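You operate a simulated robot arm through the tools that you are given. There is no shell and no other tool. Be economical: measure what you need, move in short steps, check, and stop when the job is done.

The job below is to be done with a simulated robot arm. You get a single attempt, and the scene is never put back.

TASK
Put the white bar shim that says "0.5" from the top of the long bench on top of the gold extension ring and the white bar shim labelled "0.3" on the top of the wash bench. Put the 0.1 grey shim from the top of the long bench on top of the grey plastic box and the 0.2 grey shim on the top of the dry cabinet. Put the lettered lens labelled "T" from the top of the long bench on the low shelf of the camera table and the lettered lens that says "A" on top of the red carton. Take the cloths carton and put it on the low shelf of the camera table. Take the cards carton and leave it on top of the banded silver tin on the top of the long bench. Put the orange stubby lens on the teal mat on the grey drawer counter. Take the red extension ring and leave it on top of the teal carton. Shut the grey knobbed door. Push the left bench drawer shut. Turn the iris dial to f 4. Pull the right bed drawer open. Do these in any order. Set down upright: lettered lens.

The check looks at the end state, three seconds after you hand in, the way a careful person would. Anything else that was tipped, shoved, dropped, spilled or broken makes it a failure. Flat cloth is picked up by pressing the open fingertips on it (5 to 10 N) and closing them slowly along it; thin cloth reads only 2 to 8 mm in the jaws.

THE ROBOT
A 7-joint arm with a two-finger parallel gripper on a trunk, on a base that drives. Base frame: it is fixed to the floor where the robot stands at the start and does not move with it; the origin is under the middle of the robot, x ahead of it, y to its left, z up; the surface under the hand at the start is at about z = 803. Units: mm, rad, N and s.
With the tool pointing down near the work surface it reaches from about 440 to 900 mm from the robot's upright axis, wherever it stands. Its first joint turns from -0.297 to 2.199 rad. Places, roughly: banded silver tin (12x12x4 cm) [700, 600, 800]; cards carton [-1750, -1500, 500]; cloths carton [-500, -1500, 1500]; gold extension ring [500, -500, 750]; grey knobbed door [-1700, 500, 900]; grey plastic box [1000, 250, 750]; grey shim [750, -250, 750]; iris dial [-700, 3100, 900]; left bench drawer [-1100, 3000, 700]; lettered lens [1000, -250, 750]; low shelf of the camera table [-1700, 300, 300]; orange stubby lens (6x6x5 cm) [-3400, -1800, 800]; red carton (11x9x8 cm) [900, -500, 800]; red extension ring [-750, 250, 750]; right bed drawer [-5700, 1300, 100]; teal carton (13x10x6 cm) [-1900, 400, 300]; teal mat on the grey drawer counter (29x13 cm) [-1240, -1480, 840]; top of the dry cabinet [-400, -1600, 1500]; top of the wash bench [-3500, -1600, 800]; white bar shim [750, 0, 750]. Payload 1.57 kg.
The tool frame sits at the grasp point between the pads (the TCP): z along the fingers, y along the line on which they close. The tips reach 30 mm beyond it. The gripper opens to 80 mm. The fingers are 17 mm wide and 12 mm thick; the gripper's body (40 by 82 mm) begins 80 mm behind the TCP.
Orientation is that of the tool frame in the base frame, as a unit quaternion [w, x, y, z]. With the fingers straight down and closing along the base's y, the tool's x points along the base's -x, its y along +y and its z along -z.

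THE INTERFACE
- The arm moves only by the tool drive_tool. Its arguments are lists of equal length, an entry for each row: "travel": the shift along the base's x, y, z in units of 200 mm (1.0 is 200 mm), a list of three; "rotation": the turn, a rotation vector about the base's x, y, z in units of 60 degrees (1.0 is 60 degrees), a list of three; "fingers": the finger opening in mm, from 0 to 80. In form: {"travel": [[dx, dy, dz], ...], "rotation": [[ax, ay, az], ...], "fingers": [fingers, ...]}. A call has 1 to 10 rows; each row is the pose to reach, as a shift and turn from the pose commanded when the call began. A call with a number of a shift or a turn outside -1 to 1 is refused whole. A row lasts 0.2 s, in which the tool goes at most 50 mm and 0.15 rad; a call with a longer step from one row to the next is refused whole, and so is a gripper value outside its range. Where a pose cannot be reached the arm comes as near as it can. A force on the tool above 40 N (or 10 N above the force at the start of the call, whichever is more), or a blocked arm, ends the call early, and 0.2 s more pass. Each finger travels about 45 mm/s and halts on what it meets, pressing with about 28 N; the grip force reading is that of the motor and also rises with nothing between the fingers. The clock runs only during rows and for 0.2 s after the last one: add rows that repeat a pose to give the fingers time. It gives the time, the measured TCP pose, the force on the tool (base axes), the opening and the grip force at its end, in the units of the frame above (readings bear some noise), with the torque about the TCP (base axes, N m) and any sound that the robot's microphone picked up, and new pictures: "pictures" is both (left out), scene, wrist or none.
- Cameras (640 x 400 px; columns grow to the right, rows downward): "scene" is now at [-53.6, -153.9, 1245.8]; the picture's right is [0.93, -0.37, 0.00], its down [-0.29, -0.73, -0.62] and it looks along [0.23, 0.57, -0.79] (base axes); focal length 214 px, centre (320, 200). "wrist" rides on the gripper at [72, -7, -122] in the tool frame; the picture's right is [0.09, 1.00, 0.00], its down [-0.84, 0.08, -0.54] and it looks along [-0.54, 0.05, 0.84] (tool axes); focal length 238 px, centre (320, 200). There is no depth. A picture from a camera that has moved, and an enlarged one, comes with that camera's place and axes in the base frame and with its lens. The place of the scene camera against the robot may be out by one fixed shift of up to 12 mm in any direction.
- raise_lower(by): slides the trunk up (or, below 0, down) by that many mm; the arm and the scene camera ride with it, the base frame stays. It gives what a move gives, with no picture.
- roll_base(legs): drives the robot by 1 to 6 legs, each [ahead, left, turn to the left] in mm, mm and rad, along the robot's own axes; the way and the turn of a leg run together, so that a leg with both is an arc; at most 1500 mm and 3.142 rad a leg. The arm and the cameras ride along, it lands a little off, and it stops where it bumps. It gives what a move gives, and a new picture of the scene camera.
- turn_head(pan, tilt): turns the head with the scene camera to pan (to the left, within 1.902 rad either way) and tilt (down, from -0.506 to 1.204), counted from straight ahead of the robot. It gives what a move gives, and a new picture of the scene camera.
- zoom(camera, box): a new picture of the part [left, top, right, bottom] of that camera's present view, enlarged. No time passes.
- finish_job(): hands the job in; it is judged then, once.

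Work in short steps. Places have to be worked out from the pictures, the camera data and where the tool is seen: move nearer, look again, correct. Check each grasp and each placing, and mend what went wrong. You have 567 turns and 360 pictures in all, those below and enlarged ones among them. Open the gripper and draw the arm clear of the work before you hand the job in, unless the task says otherwise; then end with one line.

The tools are called after ">>>" as name(argument=value, ...) on one line, values as JSON. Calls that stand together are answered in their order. drive_tool: Moves the arm, as the interface text tells. Its arguments: {"type":"object","properties":{"travel":{"type":"array"},"rotation":{"type":"array"},"fingers":{"type":"array"},"pictures":{"type":"string","enum":["both","scene","wrist","none"]}},"required":["travel","rotation","fingers"]} The other tools are called the same way: raise_lower (by) slides the trunk up or down; roll_base (legs) drives the base; turn_head (pan, tilt) turns the head that bears the scene camera; zoom (camera, box) takes an enlarged picture of a part of a camera's view; finish_job () hands the job in.

At the start:

```text
time: 0.0
ee_pos: [512.8, -25.6, 1086.0]
tcp_rot: [-0.001, 0.0, 1.0, 0.0]
force: [-0.9, -0.8, 0.2]
torque: [-0.02, 0.01, 0.02]
opening: 80.2
grip_force: 0.0
trunk travel left (down, up): [-650.0, 140.0]
robot x, y, heading: [-2.1, 0.7, 0.002]
head pan, tilt: [1.194, 0.904]
```

scene: 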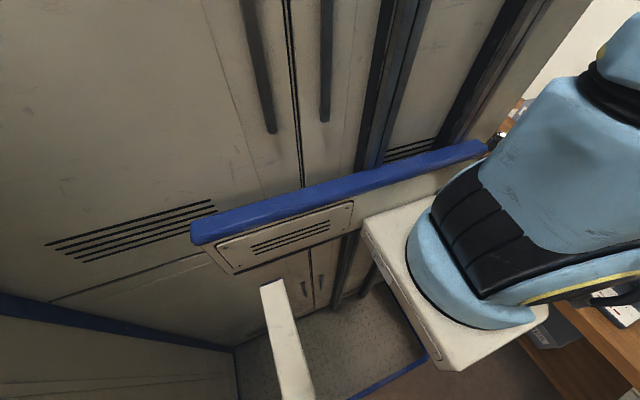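
wrist: 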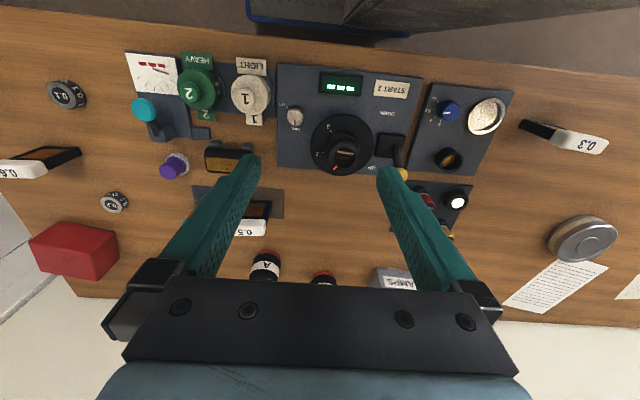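

The wrist view shows a bench with shims and lenses. I turn the head to look straight ahead at the bench.

>>> turn_head(pan=0, tilt=0.7)

>>> turn_head(pan=-0.7, tilt=0.6)

>>> turn_head(pan=0.7, tilt=0.6)

```text
time: 1.4
ee_pos: [512.3, -25.7, 1085.9]
tcp_rot: [0.001, -0.001, 1.0, 0.0]
force: [-0.4, 0.4, 0.2]
torque: [-0.02, 0.0, 0.0]
opening: 79.9
grip_force: 0.1
trunk travel left (down, up): [-650.0, 140.0]
robot x, y, heading: [0.5, 2.3, 0.0]
head pan, tilt: [0.0, 0.7]
camera scene: at [3.7, -223.8, 1262.3], right [0.0, -1.0, 0.0], down [-0.64, 0.0, -0.76], along [0.76, 0.0, -0.64], focal length 214 px, centre (320, 200)
```

scene: 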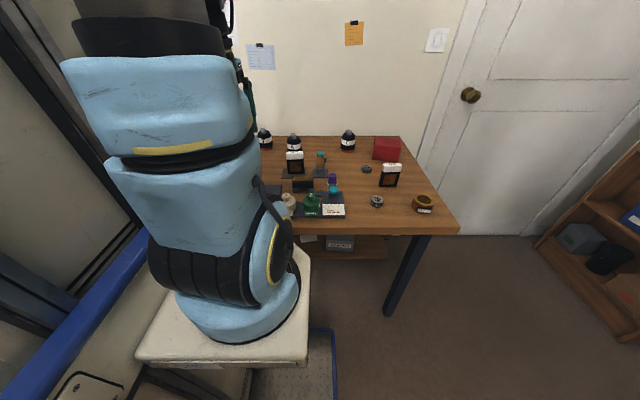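

```text
time: 2.5
ee_pos: [512.6, -25.1, 1085.1]
tcp_rot: [0.0, 0.0, 1.0, 0.0]
force: [-0.9, -0.2, 0.5]
torque: [-0.01, 0.03, 0.05]
opening: 79.9
grip_force: 0.0
trunk travel left (down, up): [-650.0, 140.0]
robot x, y, heading: [-2.2, 1.3, -0.001]
head pan, tilt: [-0.7, 0.6]
camera scene: at [-13.6, -280.8, 1270.9], right [-0.64, -0.77, 0.0], down [-0.43, 0.36, -0.82], along [0.63, -0.53, -0.57], focal length 214 px, centre (320, 200)
```

scene: 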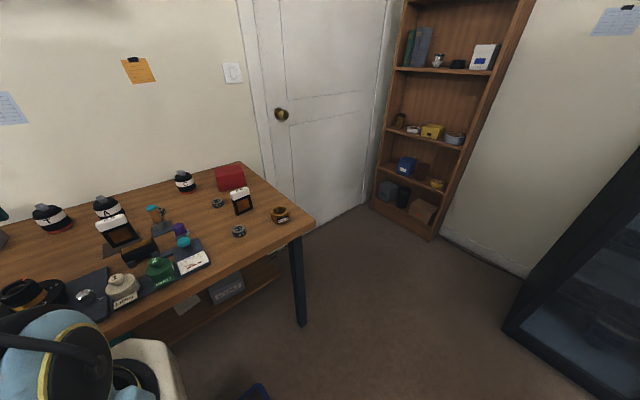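

```text
time: 4.0
ee_pos: [511.7, -24.5, 1085.0]
tcp_rot: [0.0, 0.0, 1.0, 0.0]
force: [-0.4, 1.1, -0.5]
torque: [0.04, 0.03, 0.01]
opening: 79.9
grip_force: 0.1
trunk travel left (down, up): [-650.0, 140.0]
robot x, y, heading: [2.9, 1.1, -0.001]
head pan, tilt: [0.7, 0.6]
camera scene: at [-13.6, -167.0, 1270.9], right [0.64, -0.77, 0.0], down [-0.43, -0.36, -0.83], along [0.63, 0.53, -0.56], focal length 214 px, centre (320, 200)
```

scene: 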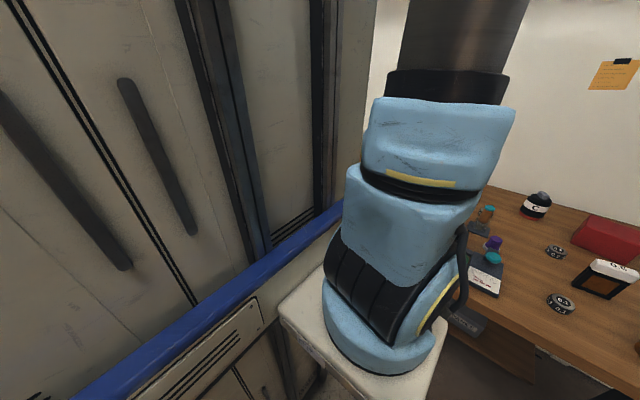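

The bench lies ahead with shims, lenses and the red carton. I enlarge parts of the wrist view to read labels, and look further right with the head.

>>> zoom(camera="wrist", box=[0, 40, 320, 300])

>>> zoom(camera="wrist", box=[320, 40, 640, 300])

>>> turn_head(pan=-1.7, tilt=0.3)

>>> turn_head(pan=-0.25, tilt=0.5)

>>> zoom(camera="scene", box=[200, 100, 440, 260])

```text
1.54 times, centred on (160, 170) of wrist
camera zoom: at [439.9, -32.1, 1207.3], right [-0.09, 1.0, 0.0], down [0.84, 0.08, 0.54], along [0.54, 0.05, -0.84], focal length 367 px, centre (566, 246)
```

zoom: 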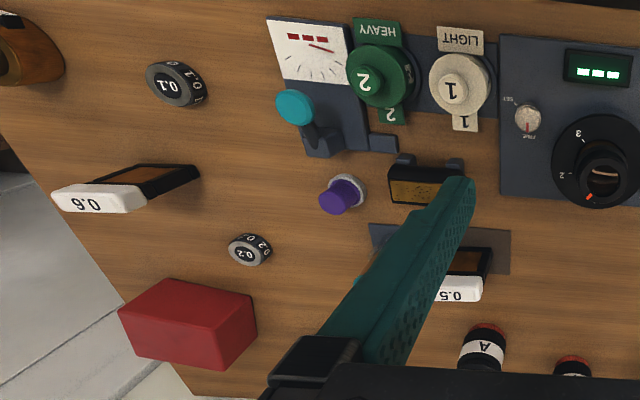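

```text
1.54 times, centred on (480, 170) of wrist
camera zoom: at [439.9, -32.1, 1207.3], right [-0.09, 1.0, 0.0], down [0.84, 0.08, 0.54], along [0.54, 0.05, -0.84], focal length 367 px, centre (74, 246)
```

zoom: 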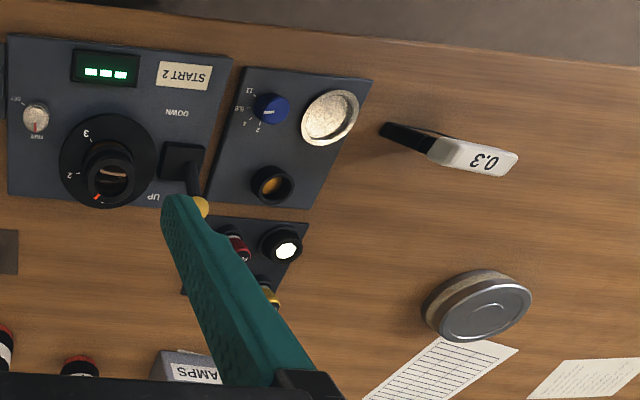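

```text
time: 6.2
ee_pos: [512.2, -25.1, 1085.4]
tcp_rot: [0.0, 0.0, 1.0, 0.0]
force: [0.8, 0.0, 0.0]
torque: [-0.01, 0.01, 0.04]
opening: 80.2
grip_force: 0.1
trunk travel left (down, up): [-650.0, 140.0]
robot x, y, heading: [-0.2, -1.3, 0.0]
head pan, tilt: [-1.7, 0.3]
camera scene: at [-93.2, -316.5, 1298.4], right [-0.99, 0.13, 0.0], down [0.04, 0.29, -0.96], along [-0.12, -0.95, -0.3], focal length 214 px, centre (320, 200)
```

scene: 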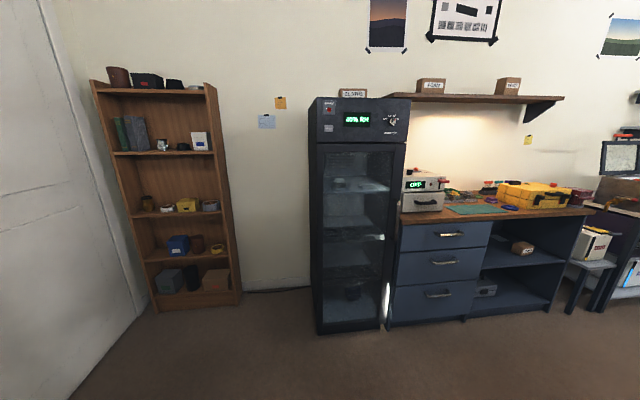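

```text
time: 7.8
ee_pos: [511.8, -25.4, 1085.3]
tcp_rot: [0.0, -0.001, 1.0, 0.0]
force: [0.2, 0.5, -0.9]
torque: [-0.03, -0.01, -0.02]
opening: 80.1
grip_force: 0.2
trunk travel left (down, up): [-650.0, 140.0]
robot x, y, heading: [0.8, 0.7, 0.006]
head pan, tilt: [-0.25, 0.499]
camera scene: at [6.9, -246.4, 1280.0], right [-0.25, -0.97, 0.0], down [-0.46, 0.12, -0.88], along [0.85, -0.22, -0.48], focal length 214 px, centre (320, 200)
```

scene: 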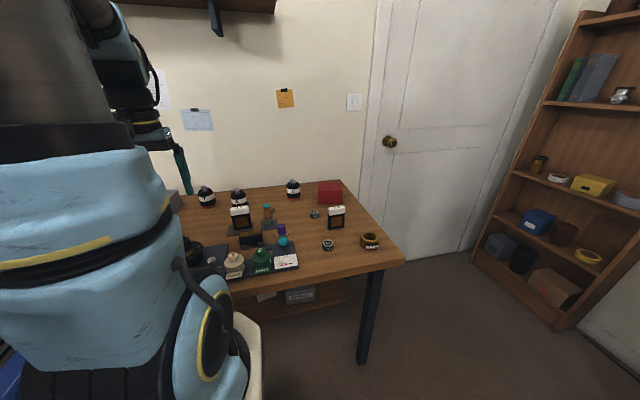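

```text
2.50 times, centred on (320, 180) of scene
camera zoom: at [6.9, -246.4, 1280.0], right [-0.25, -0.97, 0.0], down [-0.46, 0.12, -0.88], along [0.85, -0.22, -0.48], focal length 536 px, centre (320, 250)
```

zoom: 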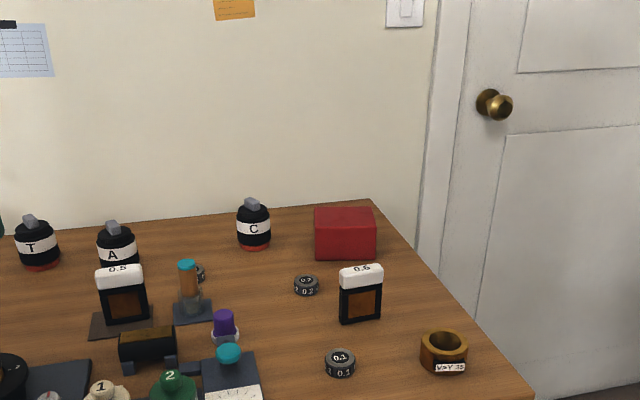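

I have the layout of the bench. I look steeply down to see the robot's own footprint and the clearance to the bench.

>>> turn_head(pan=-0.5, tilt=1.2)

>>> turn_head(pan=1.0, tilt=1.2)

>>> turn_head(pan=-1.9, tilt=0.9)

>>> turn_head(pan=1.9, tilt=0.3)

```text
time: 8.8
ee_pos: [511.2, -25.0, 1085.5]
tcp_rot: [0.0, 0.0, 1.0, 0.0]
force: [-0.2, -0.1, -0.2]
torque: [-0.01, -0.03, 0.01]
opening: 80.2
grip_force: 0.0
trunk travel left (down, up): [-650.0, 140.0]
robot x, y, heading: [-1.3, -1.1, -0.003]
head pan, tilt: [-0.499, 1.201]
camera scene: at [-32.1, -250.7, 1226.4], right [-0.48, -0.88, 0.0], down [-0.82, 0.45, -0.36], along [0.32, -0.17, -0.93], focal length 214 px, centre (320, 200)
```

scene: 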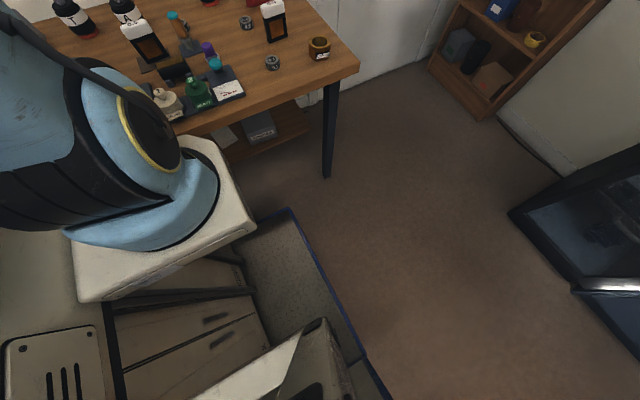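

```text
time: 10.4
ee_pos: [512.7, -25.9, 1085.9]
tcp_rot: [-0.001, 0.001, 1.0, 0.0]
force: [0.0, 0.2, 0.4]
torque: [0.0, -0.02, -0.01]
opening: 80.1
grip_force: 0.0
trunk travel left (down, up): [-650.0, 140.0]
robot x, y, heading: [-0.7, 0.6, -0.001]
head pan, tilt: [1.0, 1.201]
camera scene: at [-51.0, -176.8, 1226.3], right [0.84, -0.54, 0.0], down [-0.5, -0.78, -0.36], along [0.2, 0.3, -0.93], focal length 214 px, centre (320, 200)
```

scene: 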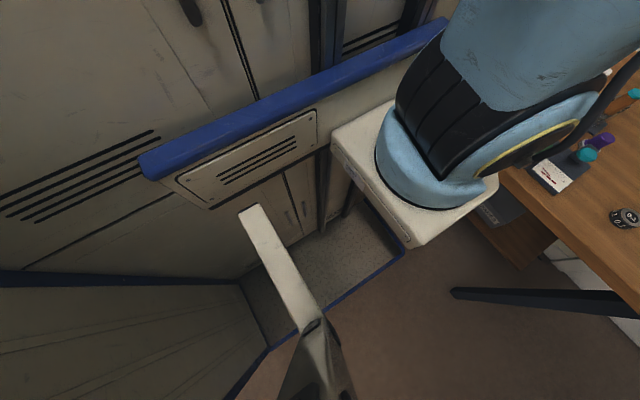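

```text
time: 13.0
ee_pos: [512.2, -25.9, 1084.7]
tcp_rot: [-0.001, 0.0, 1.0, 0.0]
force: [-0.3, -0.6, 0.6]
torque: [0.03, -0.01, 0.0]
opening: 80.0
grip_force: 0.1
trunk travel left (down, up): [-650.0, 140.0]
robot x, y, heading: [-0.3, 4.5, 0.002]
head pan, tilt: [-1.901, 0.901]
camera scene: at [-105.6, -295.3, 1246.1], right [-0.95, 0.32, 0.0], down [0.25, 0.74, -0.62], along [-0.2, -0.59, -0.78], focal length 214 px, centre (320, 200)
```

scene: 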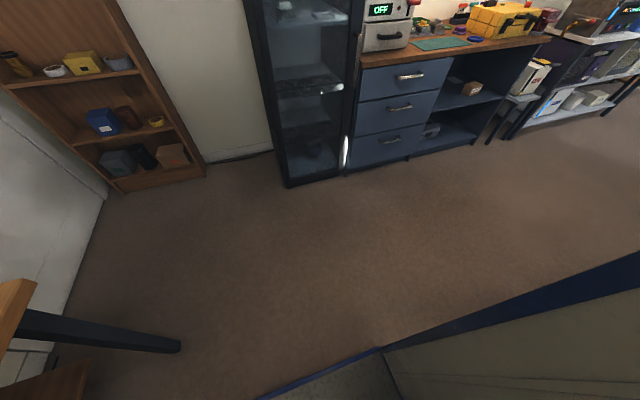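

```text
time: 16.1
ee_pos: [512.0, -25.8, 1085.5]
tcp_rot: [0.0, 0.0, 1.0, 0.0]
force: [-0.3, 0.0, -0.1]
torque: [0.04, 0.0, -0.01]
opening: 80.1
grip_force: 0.1
trunk travel left (down, up): [-650.0, 140.0]
robot x, y, heading: [-0.8, -1.5, -0.001]
head pan, tilt: [1.901, 0.3]
camera scene: at [-111.4, -135.5, 1298.4], right [0.95, 0.32, 0.0], down [0.1, -0.28, -0.96], along [-0.31, 0.9, -0.3], focal length 214 px, centre (320, 200)
```

scene: 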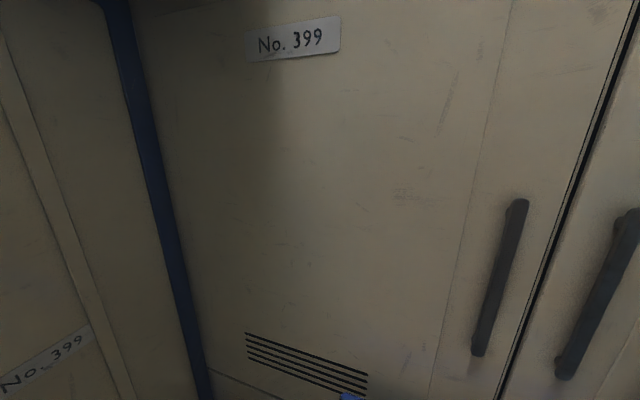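

The panels with "No. 399" and the blue-edged tray may be part of the robot itself. I drive a short way to the right and see whether they move along.

>>> roll_base(legs=[[0, -250, 0]])

>>> turn_head(pan=1.0, tilt=1.0)

```text
time: 17.9
ee_pos: [512.0, -278.1, 1084.8]
tcp_rot: [0.0, 0.0, 1.0, 0.0]
force: [-0.3, 0.9, 0.3]
torque: [-0.01, 0.02, -0.01]
opening: 79.9
grip_force: 0.1
trunk travel left (down, up): [-650.0, 140.0]
robot x, y, heading: [0.1, -252.2, 0.001]
head pan, tilt: [1.901, 0.3]
camera scene: at [-111.5, -388.2, 1298.4], right [0.95, 0.32, 0.0], down [0.1, -0.28, -0.96], along [-0.31, 0.9, -0.3], focal length 214 px, centre (320, 200)
```

scene: 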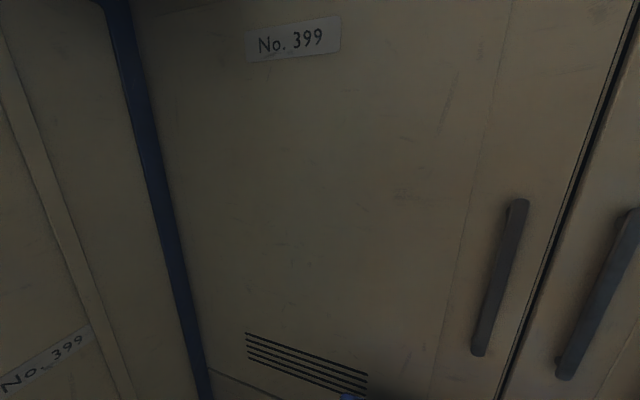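

```text
time: 19.1
ee_pos: [512.5, -278.4, 1086.6]
tcp_rot: [0.0, 0.0, 1.0, 0.0]
force: [0.1, 0.4, -0.2]
torque: [0.02, 0.02, -0.02]
opening: 80.1
grip_force: 0.1
trunk travel left (down, up): [-650.0, 140.0]
robot x, y, heading: [-0.3, -251.6, -0.003]
head pan, tilt: [1.0, 1.0]
camera scene: at [-43.7, -417.9, 1238.9], right [0.84, -0.54, 0.0], down [-0.45, -0.71, -0.54], along [0.29, 0.46, -0.84], focal length 214 px, centre (320, 200)
```

scene: 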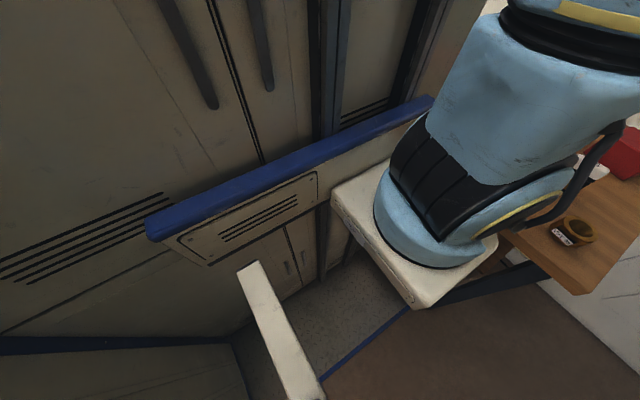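

Everything in those views rode along, so the cabinet body is the robot's own, with a footprint of about ±430 x ±285 mm. I shift further right so that the gold ring and the 0.5 shim are both in reach.

>>> roll_base(legs=[[0, -200, 0]])

>>> turn_head(pan=0.2, tilt=0.7)

>>> drive_tool(travel=[[0.2, 0.2, 0], [0.4, 0.4, 0], [0.5, 0.6, 0], [0.6, 0.8, 0], [0.6, 1.0, 0]], rotation=[[0, 0, 0.14], [0, 0, 0.28], [0, 0, 0.42], [0, 0, 0.56], [0, 0, 0.7]], fingers=[80, 80, 80, 80, 80])

```text
time: 20.7
ee_pos: [513.1, -476.3, 1084.9]
tcp_rot: [0.0, -0.002, 1.0, 0.0]
force: [-0.8, 0.0, -0.4]
torque: [0.0, 0.04, 0.01]
opening: 80.2
grip_force: 0.1
trunk travel left (down, up): [-650.0, 140.0]
robot x, y, heading: [-4.5, -450.0, 0.003]
head pan, tilt: [1.0, 1.0]
camera scene: at [-42.9, -618.6, 1238.9], right [0.84, -0.54, 0.0], down [-0.45, -0.71, -0.54], along [0.29, 0.46, -0.84], focal length 214 px, centre (320, 200)
```

scene: 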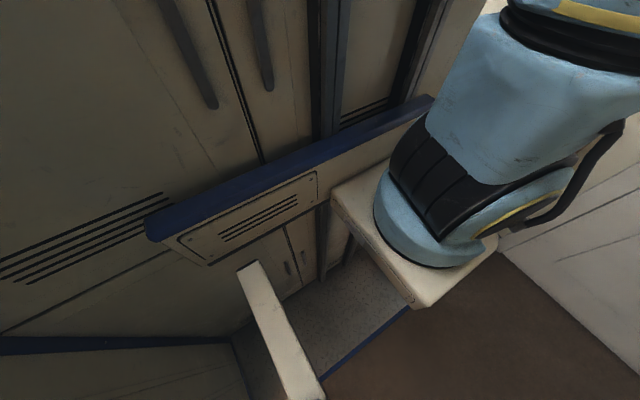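

```text
time: 21.9
ee_pos: [513.4, -478.0, 1085.5]
tcp_rot: [0.0, -0.002, 1.0, 0.0]
force: [0.0, 0.3, 0.2]
torque: [-0.01, 0.03, 0.0]
opening: 79.8
grip_force: 0.0
trunk travel left (down, up): [-650.0, 140.0]
robot x, y, heading: [1.9, -451.1, 0.002]
head pan, tilt: [0.201, 0.7]
camera scene: at [2.9, -660.1, 1262.3], right [0.2, -0.98, 0.0], down [-0.63, -0.13, -0.76], along [0.75, 0.16, -0.64], focal length 214 px, centre (320, 200)
```

scene: 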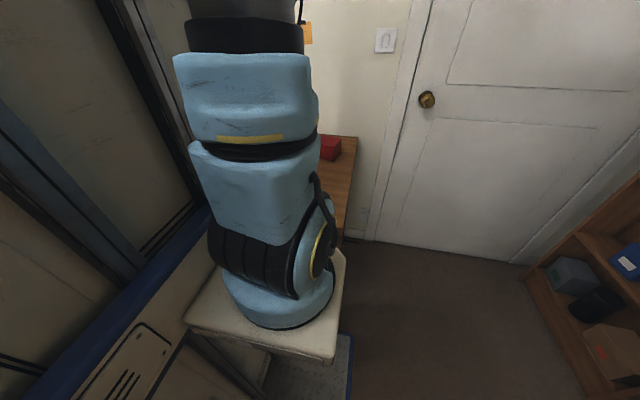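

```text
refused: row 1 steps farther than a row can; nothing moved
```

That row step was too long; I take smaller steps toward the 0.5 shim, turning the hand by 90° on the way.

>>> drive_tool(travel=[[0.1, 0.2, 0], [0.2, 0.4, 0], [0.3, 0.6, 0], [0.4, 0.8, 0], [0.5, 1.0, 0], [0.6, 1.0, 0]], rotation=[[0, 0, 0.14], [0, 0, 0.28], [0, 0, 0.42], [0, 0, 0.56], [0, 0, 0.7], [0, 0, 0.8]], fingers=[80, 80, 80, 80, 80, 80], pictures="none")

>>> drive_tool(travel=[[0, 0.2, 0], [0, 0.4, 0], [0, 0.5, 0], [0, 0.5, 0], [0, 0.5, 0], [0, 0.5, 0]], rotation=[[0, 0, 0.14], [0, 0, 0.28], [0, 0, 0.42], [0, 0, 0.56], [0, 0, 0.7], [0, 0, 0.7]], fingers=[80, 80, 80, 80, 80, 80], pictures="wrist")

```text
time: 23.3
ee_pos: [632.5, -276.9, 1086.1]
tcp_rot: [0.0, -0.409, 0.913, 0.0]
force: [0.4, -0.6, 0.5]
torque: [0.0, -0.03, -0.04]
opening: 80.1
grip_force: 0.0
trunk travel left (down, up): [-650.0, 140.0]
robot x, y, heading: [1.9, -453.7, 0.007]
head pan, tilt: [0.201, 0.7]
```

```text
time: 24.7
ee_pos: [632.3, -178.1, 1086.4]
tcp_rot: [0.0, 0.709, -0.705, 0.0]
force: [0.5, -0.4, -0.7]
torque: [0.0, -0.01, 0.01]
opening: 80.3
grip_force: 0.1
trunk travel left (down, up): [-650.0, 140.0]
robot x, y, heading: [1.8, -451.3, 0.003]
head pan, tilt: [0.201, 0.7]
camera wrist: at [639.1, -249.2, 1207.8], right [-1.0, -0.1, 0.0], down [-0.08, 0.84, 0.54], along [-0.05, 0.54, -0.84], focal length 238 px, centre (320, 200)
```

wrist: 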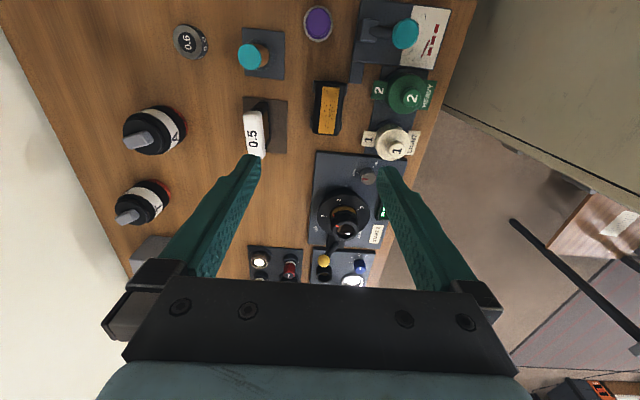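

The 0.5 bar shim stands at about (720, -139). I move above it and lower to get a closer look.

>>> drive_tool(travel=[[0.15, 0.08, -0.1], [0.3, 0.15, -0.2], [0.44, 0.2, -0.3], [0.44, 0.2, -0.45], [0.44, 0.2, -0.45]], rotation=[[0, 0, 0], [0, 0, 0], [0, 0, 0], [0, 0, 0], [0, 0, 0]], fingers=[80, 80, 80, 80, 80], pictures="wrist")

```text
time: 25.9
ee_pos: [726.8, -148.2, 995.7]
tcp_rot: [0.001, 0.708, -0.706, 0.0]
force: [0.5, 0.4, 0.5]
torque: [0.0, -0.02, 0.0]
opening: 80.0
grip_force: 0.2
out of reach, approached as far as the arm can: row 3, 4, 5
trunk travel left (down, up): [-650.0, 140.0]
robot x, y, heading: [0.2, -453.8, 0.006]
head pan, tilt: [0.201, 0.7]
camera wrist: at [733.4, -219.7, 1117.5], right [-1.0, -0.09, 0.0], down [-0.08, 0.84, 0.54], along [-0.05, 0.54, -0.84], focal length 238 px, centre (320, 200)
```

wrist: 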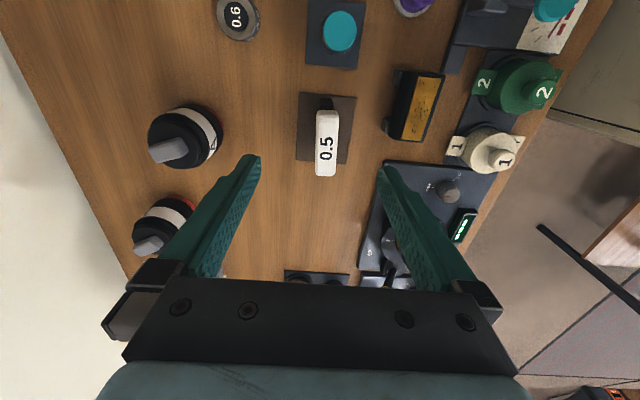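

The target is at the edge of reach from here, so I shift the base left by 100 mm; the arm rides along, then I correct back.

>>> drive_tool(travel=[[0, -0.25, 0.15], [0, -0.5, 0.2]], rotation=[[0, 0, 0], [0, 0, 0]], fingers=[80, 80], pictures="none")

>>> roll_base(legs=[[0, 100, 0]])

```text
refused: row 1 steps farther than a row can; nothing moved
```

```text
time: 27.0
ee_pos: [726.7, -48.3, 995.8]
tcp_rot: [0.0, 0.708, -0.707, 0.0]
force: [-0.4, 0.0, 0.0]
torque: [-0.03, -0.05, 0.0]
opening: 79.8
grip_force: 0.0
trunk travel left (down, up): [-650.0, 140.0]
robot x, y, heading: [1.8, -351.7, 0.001]
head pan, tilt: [0.201, 0.7]
camera scene: at [2.5, -559.6, 1262.3], right [0.2, -0.98, 0.0], down [-0.63, -0.13, -0.76], along [0.75, 0.15, -0.64], focal length 214 px, centre (320, 200)
```

scene: 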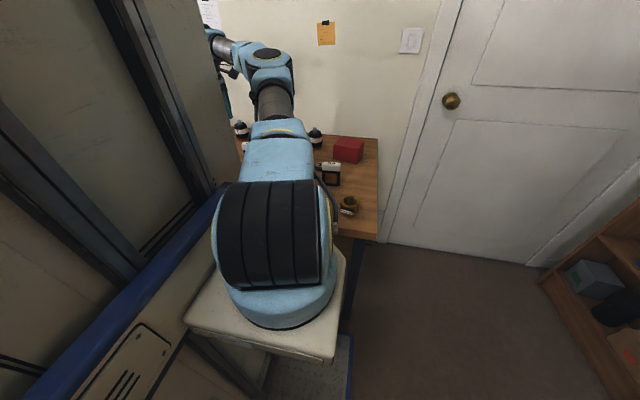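

Now I move back over the shim at about (720, -134) and descend part way.

>>> drive_tool(travel=[[0, -0.2, 0], [-0.03, -0.43, 0], [-0.03, -0.43, -0.15], [-0.03, -0.43, -0.15]], rotation=[[0, 0, 0], [0, 0, 0], [0, 0, 0], [0, 0, 0]], fingers=[60, 60, 60, 60], pictures="wrist")

```text
time: 28.0
ee_pos: [719.3, -133.0, 965.1]
tcp_rot: [0.0, 0.708, -0.706, 0.0]
force: [0.3, 0.5, 0.4]
torque: [-0.01, 0.0, -0.01]
opening: 59.9
grip_force: 0.1
trunk travel left (down, up): [-650.0, 140.0]
robot x, y, heading: [2.6, -353.9, 0.005]
head pan, tilt: [0.201, 0.7]
camera wrist: at [726.8, -205.2, 1088.0], right [-1.0, -0.09, 0.0], down [-0.08, 0.84, 0.54], along [-0.05, 0.54, -0.84], focal length 238 px, centre (320, 200)
```

wrist: 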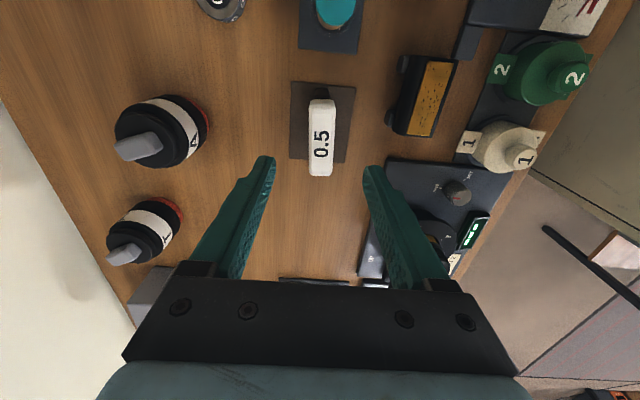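

The bar lies centred under the open fingers. I descend to z ≈ 868 and close.

>>> drive_tool(travel=[[0, 0, -0.2], [0, 0, -0.4], [0, 0, -0.48], [0, 0, -0.48]], rotation=[[0, 0, 0], [0, 0, 0], [0, 0, 0], [0, 0, 0]], fingers=[60, 60, 60, 60], pictures="wrist")

```text
time: 29.0
ee_pos: [721.7, -134.5, 869.6]
tcp_rot: [0.0, 0.707, -0.707, 0.0]
force: [0.4, 0.5, 0.8]
torque: [-0.01, -0.02, 0.0]
opening: 59.7
grip_force: 0.1
trunk travel left (down, up): [-650.0, 140.0]
robot x, y, heading: [-0.1, -354.8, 0.002]
head pan, tilt: [0.201, 0.7]
camera wrist: at [727.5, -205.2, 991.8], right [-1.0, -0.09, 0.0], down [-0.08, 0.84, 0.54], along [-0.05, 0.54, -0.84], focal length 238 px, centre (320, 200)
```

wrist: 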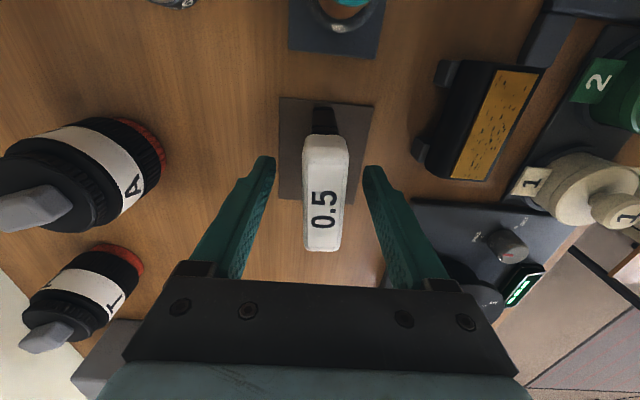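

Bar top is near z 874, centre (718, -135). I lower a bit more, nudge x, and close the fingers.

>>> drive_tool(travel=[[-0.015, 0, -0.045], [-0.015, 0, -0.045], [-0.015, 0, -0.045], [-0.015, 0, -0.045], [-0.015, 0, -0.045], [-0.015, 0, -0.045]], rotation=[[0, 0, 0], [0, 0, 0], [0, 0, 0], [0, 0, 0], [0, 0, 0], [0, 0, 0]], fingers=[60, 45, 30, 20, 10, 10], pictures="wrist")

```text
time: 30.4
ee_pos: [719.4, -132.9, 861.4]
tcp_rot: [0.0, 0.708, -0.706, 0.0]
force: [-0.7, 0.6, 0.3]
torque: [-0.02, -0.01, 0.02]
opening: 21.1
grip_force: 28.0
trunk travel left (down, up): [-650.0, 140.0]
robot x, y, heading: [-1.1, -350.7, 0.002]
head pan, tilt: [0.201, 0.7]
camera wrist: at [724.7, -205.1, 982.9], right [-1.0, -0.09, 0.0], down [-0.08, 0.84, 0.54], along [-0.05, 0.54, -0.84], focal length 238 px, centre (320, 200)
```

wrist: 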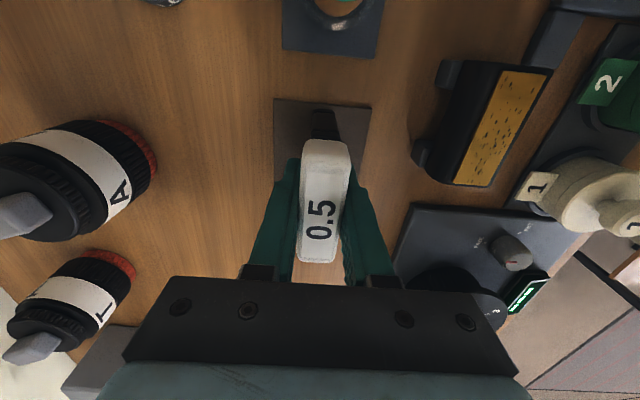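

Gripped at 21 mm. I lift the shim and travel toward the gold ring.

>>> drive_tool(travel=[[0, 0, 0.2], [0, 0, 0.4], [0, 0, 0.6], [-0.1, -0.2, 0.6], [-0.2, -0.4, 0.6], [-0.3, -0.6, 0.6], [-0.4, -0.8, 0.6], [-0.5, -1.0, 0.6]], rotation=[[0, 0, 0], [0, 0, 0], [0, 0, 0], [0, 0, 0], [0, 0, 0], [0, 0, 0], [0, 0, 0], [0, 0, 0]], fingers=[10, 10, 10, 10, 10, 10, 10, 10], pictures="wrist")

>>> roll_base(legs=[[0, -130, 0]])

```text
time: 32.2
ee_pos: [616.4, -333.9, 983.3]
tcp_rot: [0.001, 0.708, -0.707, 0.0]
force: [-0.3, 0.1, -0.7]
torque: [-0.01, 0.04, 0.01]
opening: 21.1
grip_force: 27.8
trunk travel left (down, up): [-650.0, 140.0]
robot x, y, heading: [-2.7, -355.2, 0.002]
head pan, tilt: [0.201, 0.7]
camera wrist: at [622.4, -406.3, 1105.0], right [-1.0, -0.09, 0.0], down [-0.08, 0.84, 0.54], along [-0.05, 0.54, -0.84], focal length 238 px, centre (320, 200)
```

wrist: 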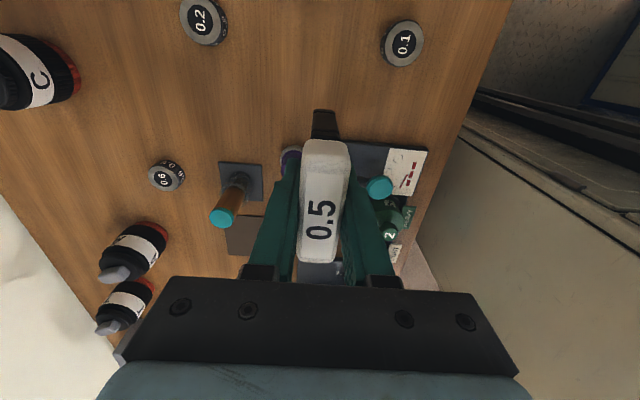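

```text
time: 33.5
ee_pos: [616.0, -462.6, 983.6]
tcp_rot: [-0.001, 0.709, -0.705, 0.0]
force: [0.0, 0.0, 0.0]
torque: [0.0, -0.02, 0.01]
opening: 21.0
grip_force: 27.8
trunk travel left (down, up): [-650.0, 140.0]
robot x, y, heading: [1.1, -482.0, 0.003]
head pan, tilt: [0.201, 0.7]
camera scene: at [3.4, -689.6, 1262.3], right [0.2, -0.98, 0.0], down [-0.63, -0.13, -0.76], along [0.75, 0.16, -0.64], focal length 214 px, centre (320, 200)
```

scene: 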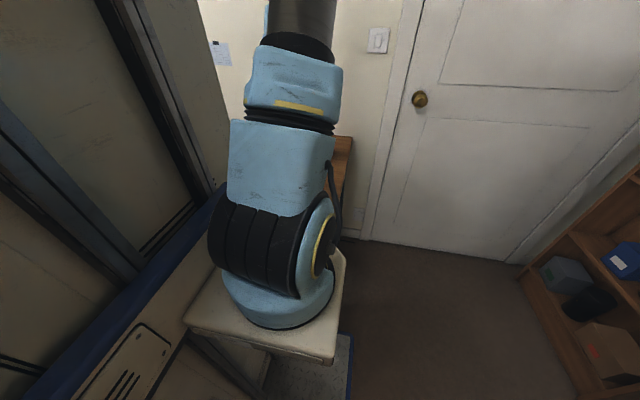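

I move the held shim to the far side of the ring so the wrist camera sees the ring.

>>> drive_tool(travel=[[-0.15, -0.15, 0.1], [-0.3, -0.3, 0.2], [-0.45, -0.45, 0.2], [-0.55, -0.65, 0.2], [-0.55, -0.75, 0.2]], rotation=[[0, 0, 0], [0, 0, 0], [0, 0, 0], [0, 0, 0], [0, 0, 0]], fingers=[10, 10, 10, 10, 10], pictures="wrist")

```text
time: 34.7
ee_pos: [507.2, -614.5, 1026.4]
tcp_rot: [0.0, 0.709, -0.705, 0.0]
force: [0.1, -0.4, 0.1]
torque: [0.0, 0.0, 0.02]
opening: 20.9
grip_force: 27.5
trunk travel left (down, up): [-650.0, 140.0]
robot x, y, heading: [-1.6, -483.9, 0.0]
head pan, tilt: [0.201, 0.7]
camera wrist: at [513.5, -686.5, 1147.7], right [-1.0, -0.1, 0.0], down [-0.08, 0.84, 0.54], along [-0.05, 0.54, -0.84], focal length 238 px, centre (320, 200)
```

wrist: 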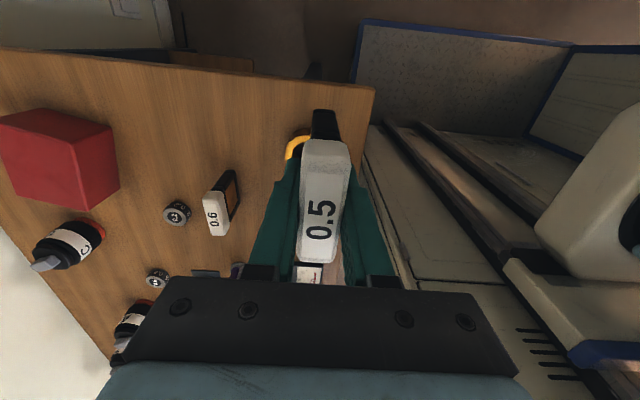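

The ring is hidden behind the shim. I shift the hand +x by about 100 mm to see it.

>>> drive_tool(travel=[[0.2, 0, 0], [0.4, -0.05, 0], [0.5, -0.05, 0]], rotation=[[0, 0, 0], [0, 0, 0], [0, 0, 0]], fingers=[10, 10, 10], pictures="wrist")

```text
time: 35.5
ee_pos: [607.3, -624.5, 1025.1]
tcp_rot: [0.0, 0.708, -0.706, -0.001]
force: [-0.2, 0.9, -0.8]
torque: [0.01, 0.01, -0.03]
opening: 21.1
grip_force: 28.1
trunk travel left (down, up): [-650.0, 140.0]
robot x, y, heading: [-1.2, -480.3, 0.004]
head pan, tilt: [0.201, 0.7]
camera wrist: at [613.2, -695.9, 1146.9], right [-1.0, -0.1, 0.0], down [-0.08, 0.84, 0.54], along [-0.05, 0.54, -0.84], focal length 238 px, centre (320, 200)
```

wrist: 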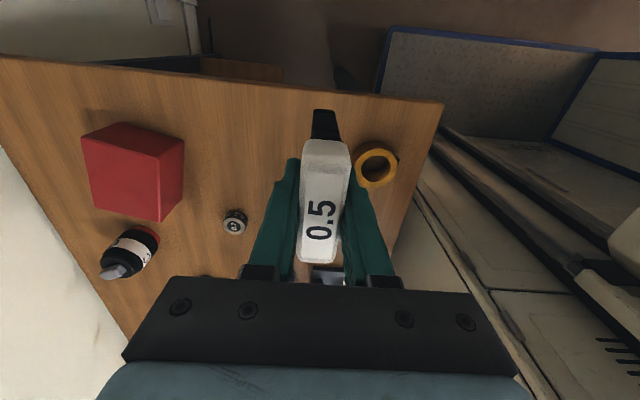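

>>> zoom(camera="wrist", box=[300, 100, 460, 200])

```text
4.00 times, centred on (380, 150) of wrist
camera zoom: at [613.2, -695.9, 1146.9], right [-1.0, -0.1, 0.0], down [-0.08, 0.84, 0.54], along [-0.05, 0.54, -0.84], focal length 953 px, centre (80, 400)
```

zoom: 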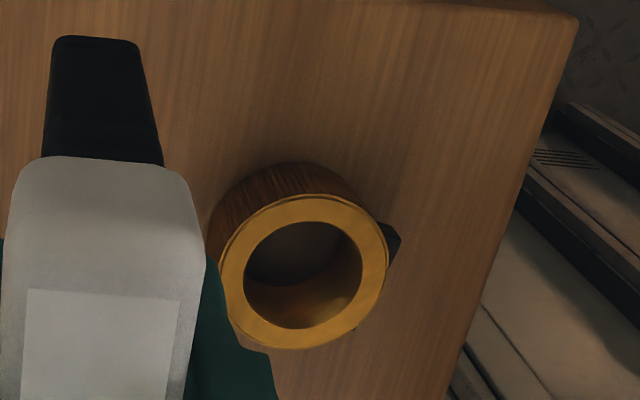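

The ring centre is about (520, -558), top about z 836, 60 mm across. I bring the shim over it and lower to just above contact.

>>> drive_tool(travel=[[-0.15, 0.12, 0], [-0.3, 0.24, 0], [-0.437, 0.343, 0], [-0.437, 0.343, -0.2], [-0.437, 0.343, -0.4], [-0.437, 0.343, -0.6], [-0.437, 0.343, -0.6]], rotation=[[0, 0, 0], [0, 0, 0], [0, 0, 0], [0, 0, 0], [0, 0, 0], [0, 0, 0], [0, 0, 0]], fingers=[10, 10, 10, 10, 10, 10, 10], pictures="wrist")

>>> zoom(camera="wrist", box=[240, 80, 400, 180])

```text
time: 37.1
ee_pos: [517.4, -557.8, 904.5]
tcp_rot: [0.001, 0.708, -0.706, 0.0]
force: [-0.4, 0.6, -1.0]
torque: [0.01, -0.02, 0.0]
opening: 21.0
grip_force: 28.2
trunk travel left (down, up): [-650.0, 140.0]
robot x, y, heading: [2.8, -479.2, -0.0]
head pan, tilt: [0.201, 0.7]
camera wrist: at [524.3, -629.1, 1026.4], right [-1.0, -0.1, 0.0], down [-0.08, 0.84, 0.54], along [-0.05, 0.54, -0.84], focal length 238 px, centre (320, 200)
```

wrist: 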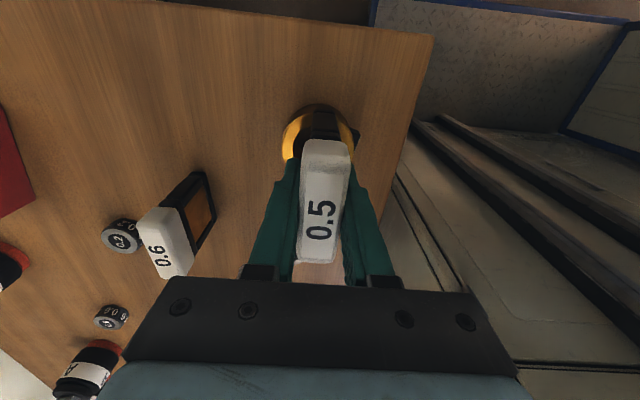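

```text
4.00 times, centred on (320, 130) of wrist
camera zoom: at [524.3, -629.1, 1026.4], right [-1.0, -0.1, 0.0], down [-0.08, 0.84, 0.54], along [-0.05, 0.54, -0.84], focal length 953 px, centre (320, 480)
```

zoom: 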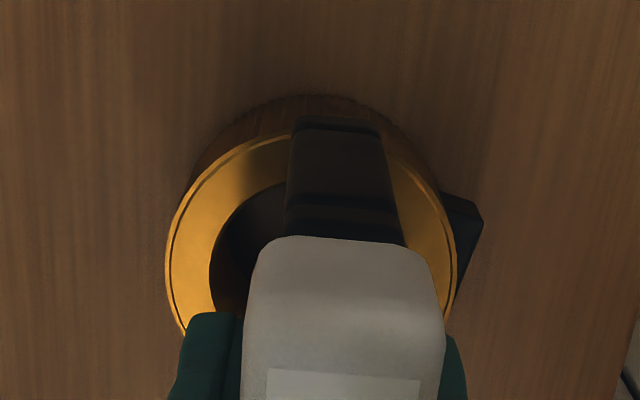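

The plate is about 5 mm off toward -x; I correct and lower gently until contact.

>>> drive_tool(travel=[[0.027, 0.006, 0], [0.027, 0.006, -0.03], [0.027, 0.006, -0.05], [0.027, 0.006, -0.06], [0.027, 0.006, -0.06]], rotation=[[0, 0, 0], [0, 0, 0], [0, 0, 0], [0, 0, 0], [0, 0, 0]], fingers=[10, 10, 10, 10, 10], pictures="none")

>>> zoom(camera="wrist", box=[240, 80, 400, 180])

```text
time: 38.3
ee_pos: [523.6, -552.5, 891.6]
tcp_rot: [-0.001, 0.708, -0.706, 0.0]
force: [-2.1, 0.2, 8.7]
torque: [-0.05, 0.07, 0.02]
opening: 20.9
grip_force: 28.5
trunk travel left (down, up): [-650.0, 140.0]
robot x, y, heading: [1.6, -483.7, 0.002]
head pan, tilt: [0.201, 0.7]
```

```text
4.00 times, centred on (320, 130) of wrist
camera zoom: at [530.7, -625.6, 1014.4], right [-1.0, -0.1, 0.0], down [-0.08, 0.84, 0.54], along [-0.05, 0.54, -0.84], focal length 953 px, centre (320, 480)
```

zoom: 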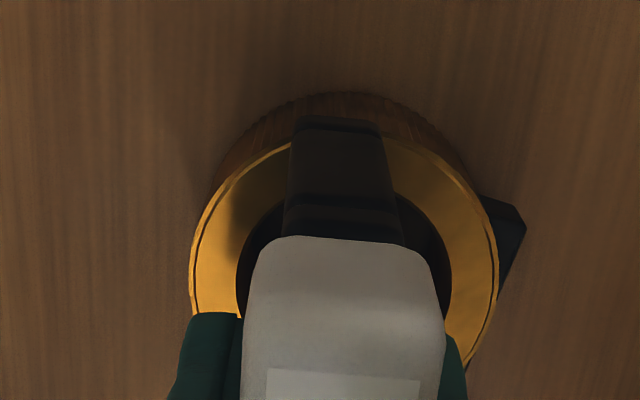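

Contact felt (8.7 N) and it is well centred. I release and rise.

>>> drive_tool(travel=[[0, 0, 0.005], [0, 0, 0.005], [0, 0, 0.005], [0, 0, 0.005]], rotation=[[0, 0, 0], [0, 0, 0], [0, 0, 0], [0, 0, 0]], fingers=[24, 30, 40, 50], pictures="none")

>>> drive_tool(travel=[[0, 0, 0.2], [0, 0, 0.4], [0, 0, 0.6], [0, 0, 0.75]], rotation=[[0, 0, 0], [0, 0, 0], [0, 0, 0], [0, 0, 0]], fingers=[60, 70, 80, 80], pictures="wrist")

```text
time: 39.3
ee_pos: [524.4, -552.9, 893.0]
tcp_rot: [0.0, 0.709, -0.706, 0.0]
force: [-0.2, -0.7, -1.4]
torque: [-0.01, 0.0, -0.01]
opening: 50.0
grip_force: 0.1
trunk travel left (down, up): [-650.0, 140.0]
robot x, y, heading: [-0.5, -479.4, 0.002]
head pan, tilt: [0.201, 0.7]
```

```text
time: 40.3
ee_pos: [524.1, -553.8, 1043.4]
tcp_rot: [0.0, 0.709, -0.705, 0.0]
force: [1.2, -0.2, -0.9]
torque: [0.02, 0.04, 0.02]
opening: 80.1
grip_force: 0.0
trunk travel left (down, up): [-650.0, 140.0]
robot x, y, heading: [2.2, -483.2, 0.003]
head pan, tilt: [0.201, 0.7]
camera wrist: at [531.2, -625.3, 1164.9], right [-1.0, -0.1, 0.0], down [-0.08, 0.84, 0.54], along [-0.05, 0.54, -0.84], focal length 238 px, centre (320, 200)
```

wrist: 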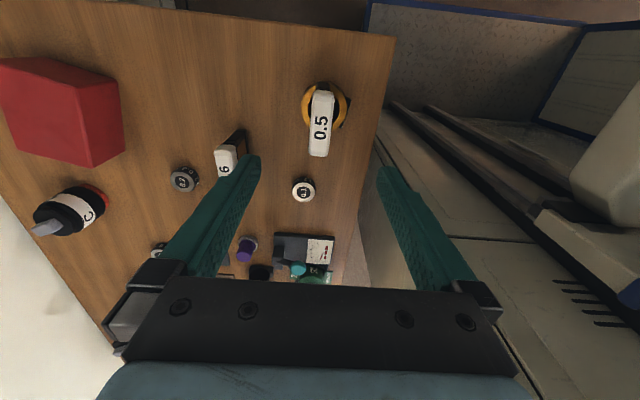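

Shim 0.5 stands on the ring. Next is lens A onto the red carton: I shift the base left to y ≈ -320 and look at A from close above.

>>> roll_base(legs=[[0, 160, 0]])

>>> drive_tool(travel=[[0.15, 0.15, 0], [0.3, 0.3, 0], [0.45, 0.45, 0], [0.6, 0.6, 0], [0.75, 0.75, 0], [0.9, 0.9, 0], [1.0, 1.0, 0], [1.0, 1.0, 0]], rotation=[[0, 0, 0], [0, 0, 0], [0, 0, 0], [0, 0, 0], [0, 0, 0], [0, 0, 0], [0, 0, 0], [0, 0, 0]], fingers=[80, 80, 80, 80, 80, 80, 80, 80], pictures="wrist")

```text
time: 41.7
ee_pos: [525.1, -392.2, 1042.8]
tcp_rot: [0.0, 0.708, -0.706, -0.001]
force: [-0.4, 0.9, 0.2]
torque: [0.0, -0.01, 0.05]
opening: 80.2
grip_force: 0.0
trunk travel left (down, up): [-650.0, 140.0]
robot x, y, heading: [2.6, -324.1, 0.003]
head pan, tilt: [0.201, 0.7]
camera scene: at [2.7, -528.9, 1262.3], right [0.2, -0.98, 0.0], down [-0.63, -0.13, -0.76], along [0.75, 0.16, -0.64], focal length 214 px, centre (320, 200)
```

scene: 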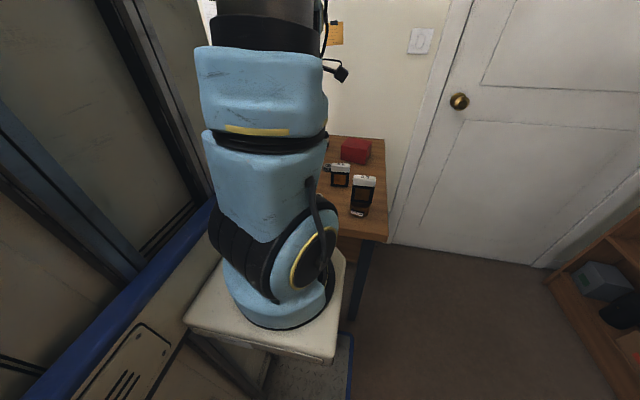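

```text
time: 43.5
ee_pos: [724.0, -193.2, 1043.1]
tcp_rot: [0.0, 0.708, -0.706, 0.0]
force: [-0.2, -0.2, -0.3]
torque: [0.01, -0.01, 0.01]
opening: 79.7
grip_force: 0.0
trunk travel left (down, up): [-650.0, 140.0]
robot x, y, heading: [-2.3, -320.7, 0.003]
head pan, tilt: [0.201, 0.7]
camera wrist: at [730.8, -265.0, 1164.9], right [-1.0, -0.1, 0.0], down [-0.08, 0.84, 0.54], along [-0.05, 0.54, -0.84], focal length 238 px, centre (320, 200)
```

wrist: 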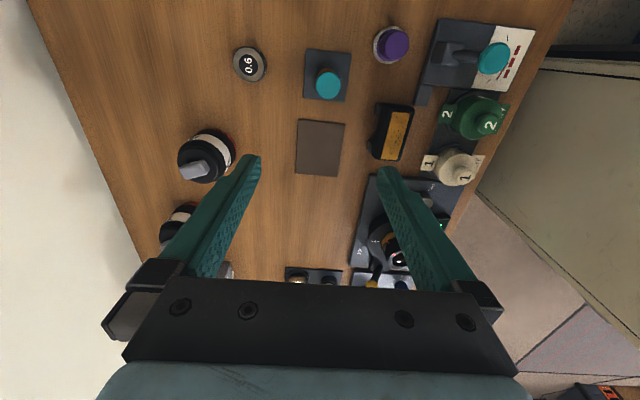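

I move the hand toward A, testing reach.

>>> drive_tool(travel=[[0.15, 0.1, -0.1], [0.3, 0.2, -0.2], [0.45, 0.3, -0.3], [0.6, 0.35, -0.4], [0.65, 0.35, -0.4]], rotation=[[0, 0, 0], [0, 0, 0], [0, 0, 0], [0, 0, 0], [0, 0, 0]], fingers=[80, 80, 80, 80, 80], pictures="wrist")

```text
time: 44.7
ee_pos: [830.8, -129.6, 973.7]
tcp_rot: [0.0, 0.708, -0.706, 0.0]
force: [-0.6, -0.2, 0.2]
torque: [0.0, 0.0, -0.02]
opening: 79.8
grip_force: 0.1
out of reach, approached as far as the arm can: row 4, 5
trunk travel left (down, up): [-650.0, 140.0]
robot x, y, heading: [1.7, -320.1, 0.006]
head pan, tilt: [0.201, 0.7]
camera wrist: at [837.3, -201.5, 1095.4], right [-1.0, -0.1, 0.0], down [-0.08, 0.84, 0.54], along [-0.05, 0.54, -0.84], focal length 238 px, centre (320, 200)
```

wrist: 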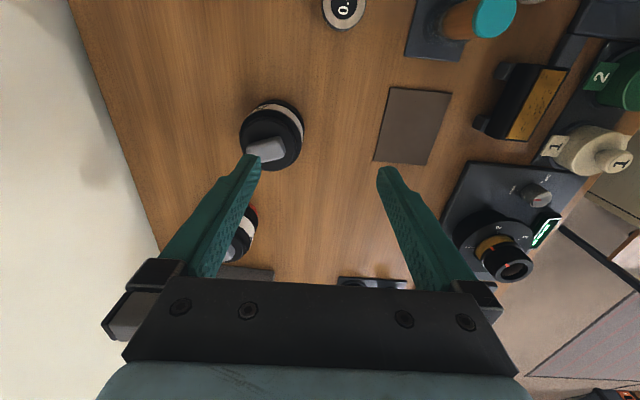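

A sits at about (882, -110), a bit beyond reach at this height. I raise the hand, then lower the trunk by 120 mm to gain horizontal reach.

>>> drive_tool(travel=[[-0.1, 0, 0.2], [-0.2, 0, 0.4], [-0.3, 0, 0.6], [-0.3, 0, 0.7]], rotation=[[0, 0, 0], [0, 0, 0], [0, 0, 0], [0, 0, 0]], fingers=[80, 80, 80, 80], pictures="none")

>>> raise_lower(by=-120)

>>> drive_tool(travel=[[0.2, 0, 0], [0.4, 0.05, 0], [0.6, 0.1, 0], [0.6, 0.1, 0]], rotation=[[0, 0, 0], [0, 0, 0], [0, 0, 0], [0, 0, 0]], fingers=[80, 80, 80, 80], pictures="wrist")

```text
time: 45.7
ee_pos: [769.9, -129.7, 1112.5]
tcp_rot: [-0.001, 0.708, -0.706, 0.0]
force: [-0.1, 0.1, 0.2]
torque: [-0.03, 0.0, -0.01]
opening: 80.0
grip_force: 0.0
trunk travel left (down, up): [-650.0, 140.0]
robot x, y, heading: [0.7, -322.9, -0.001]
head pan, tilt: [0.201, 0.7]
```

```text
time: 47.2
ee_pos: [770.2, -130.0, 991.3]
tcp_rot: [0.0, 0.709, -0.705, 0.0]
force: [-0.1, 0.5, -0.7]
torque: [-0.02, -0.02, 0.0]
opening: 80.1
grip_force: 0.0
trunk travel left (down, up): [-530.0, 260.0]
robot x, y, heading: [3.4, -322.0, 0.001]
head pan, tilt: [0.201, 0.7]
```

```text
time: 48.2
ee_pos: [789.3, -130.2, 991.2]
tcp_rot: [0.0, 0.708, -0.706, -0.001]
force: [0.0, -0.2, -0.8]
torque: [0.0, 0.03, -0.01]
opening: 80.1
grip_force: 0.1
out of reach, approached as far as the arm can: row 1, 2, 3, 4
trunk travel left (down, up): [-530.0, 260.0]
robot x, y, heading: [-2.3, -323.0, 0.003]
head pan, tilt: [0.201, 0.7]
camera wrist: at [796.3, -202.0, 1113.4], right [-1.0, -0.09, 0.0], down [-0.08, 0.84, 0.54], along [-0.05, 0.54, -0.84], focal length 238 px, centre (320, 200)
```

wrist: 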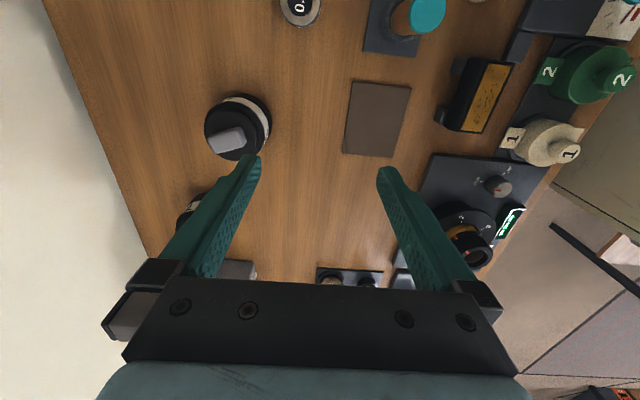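

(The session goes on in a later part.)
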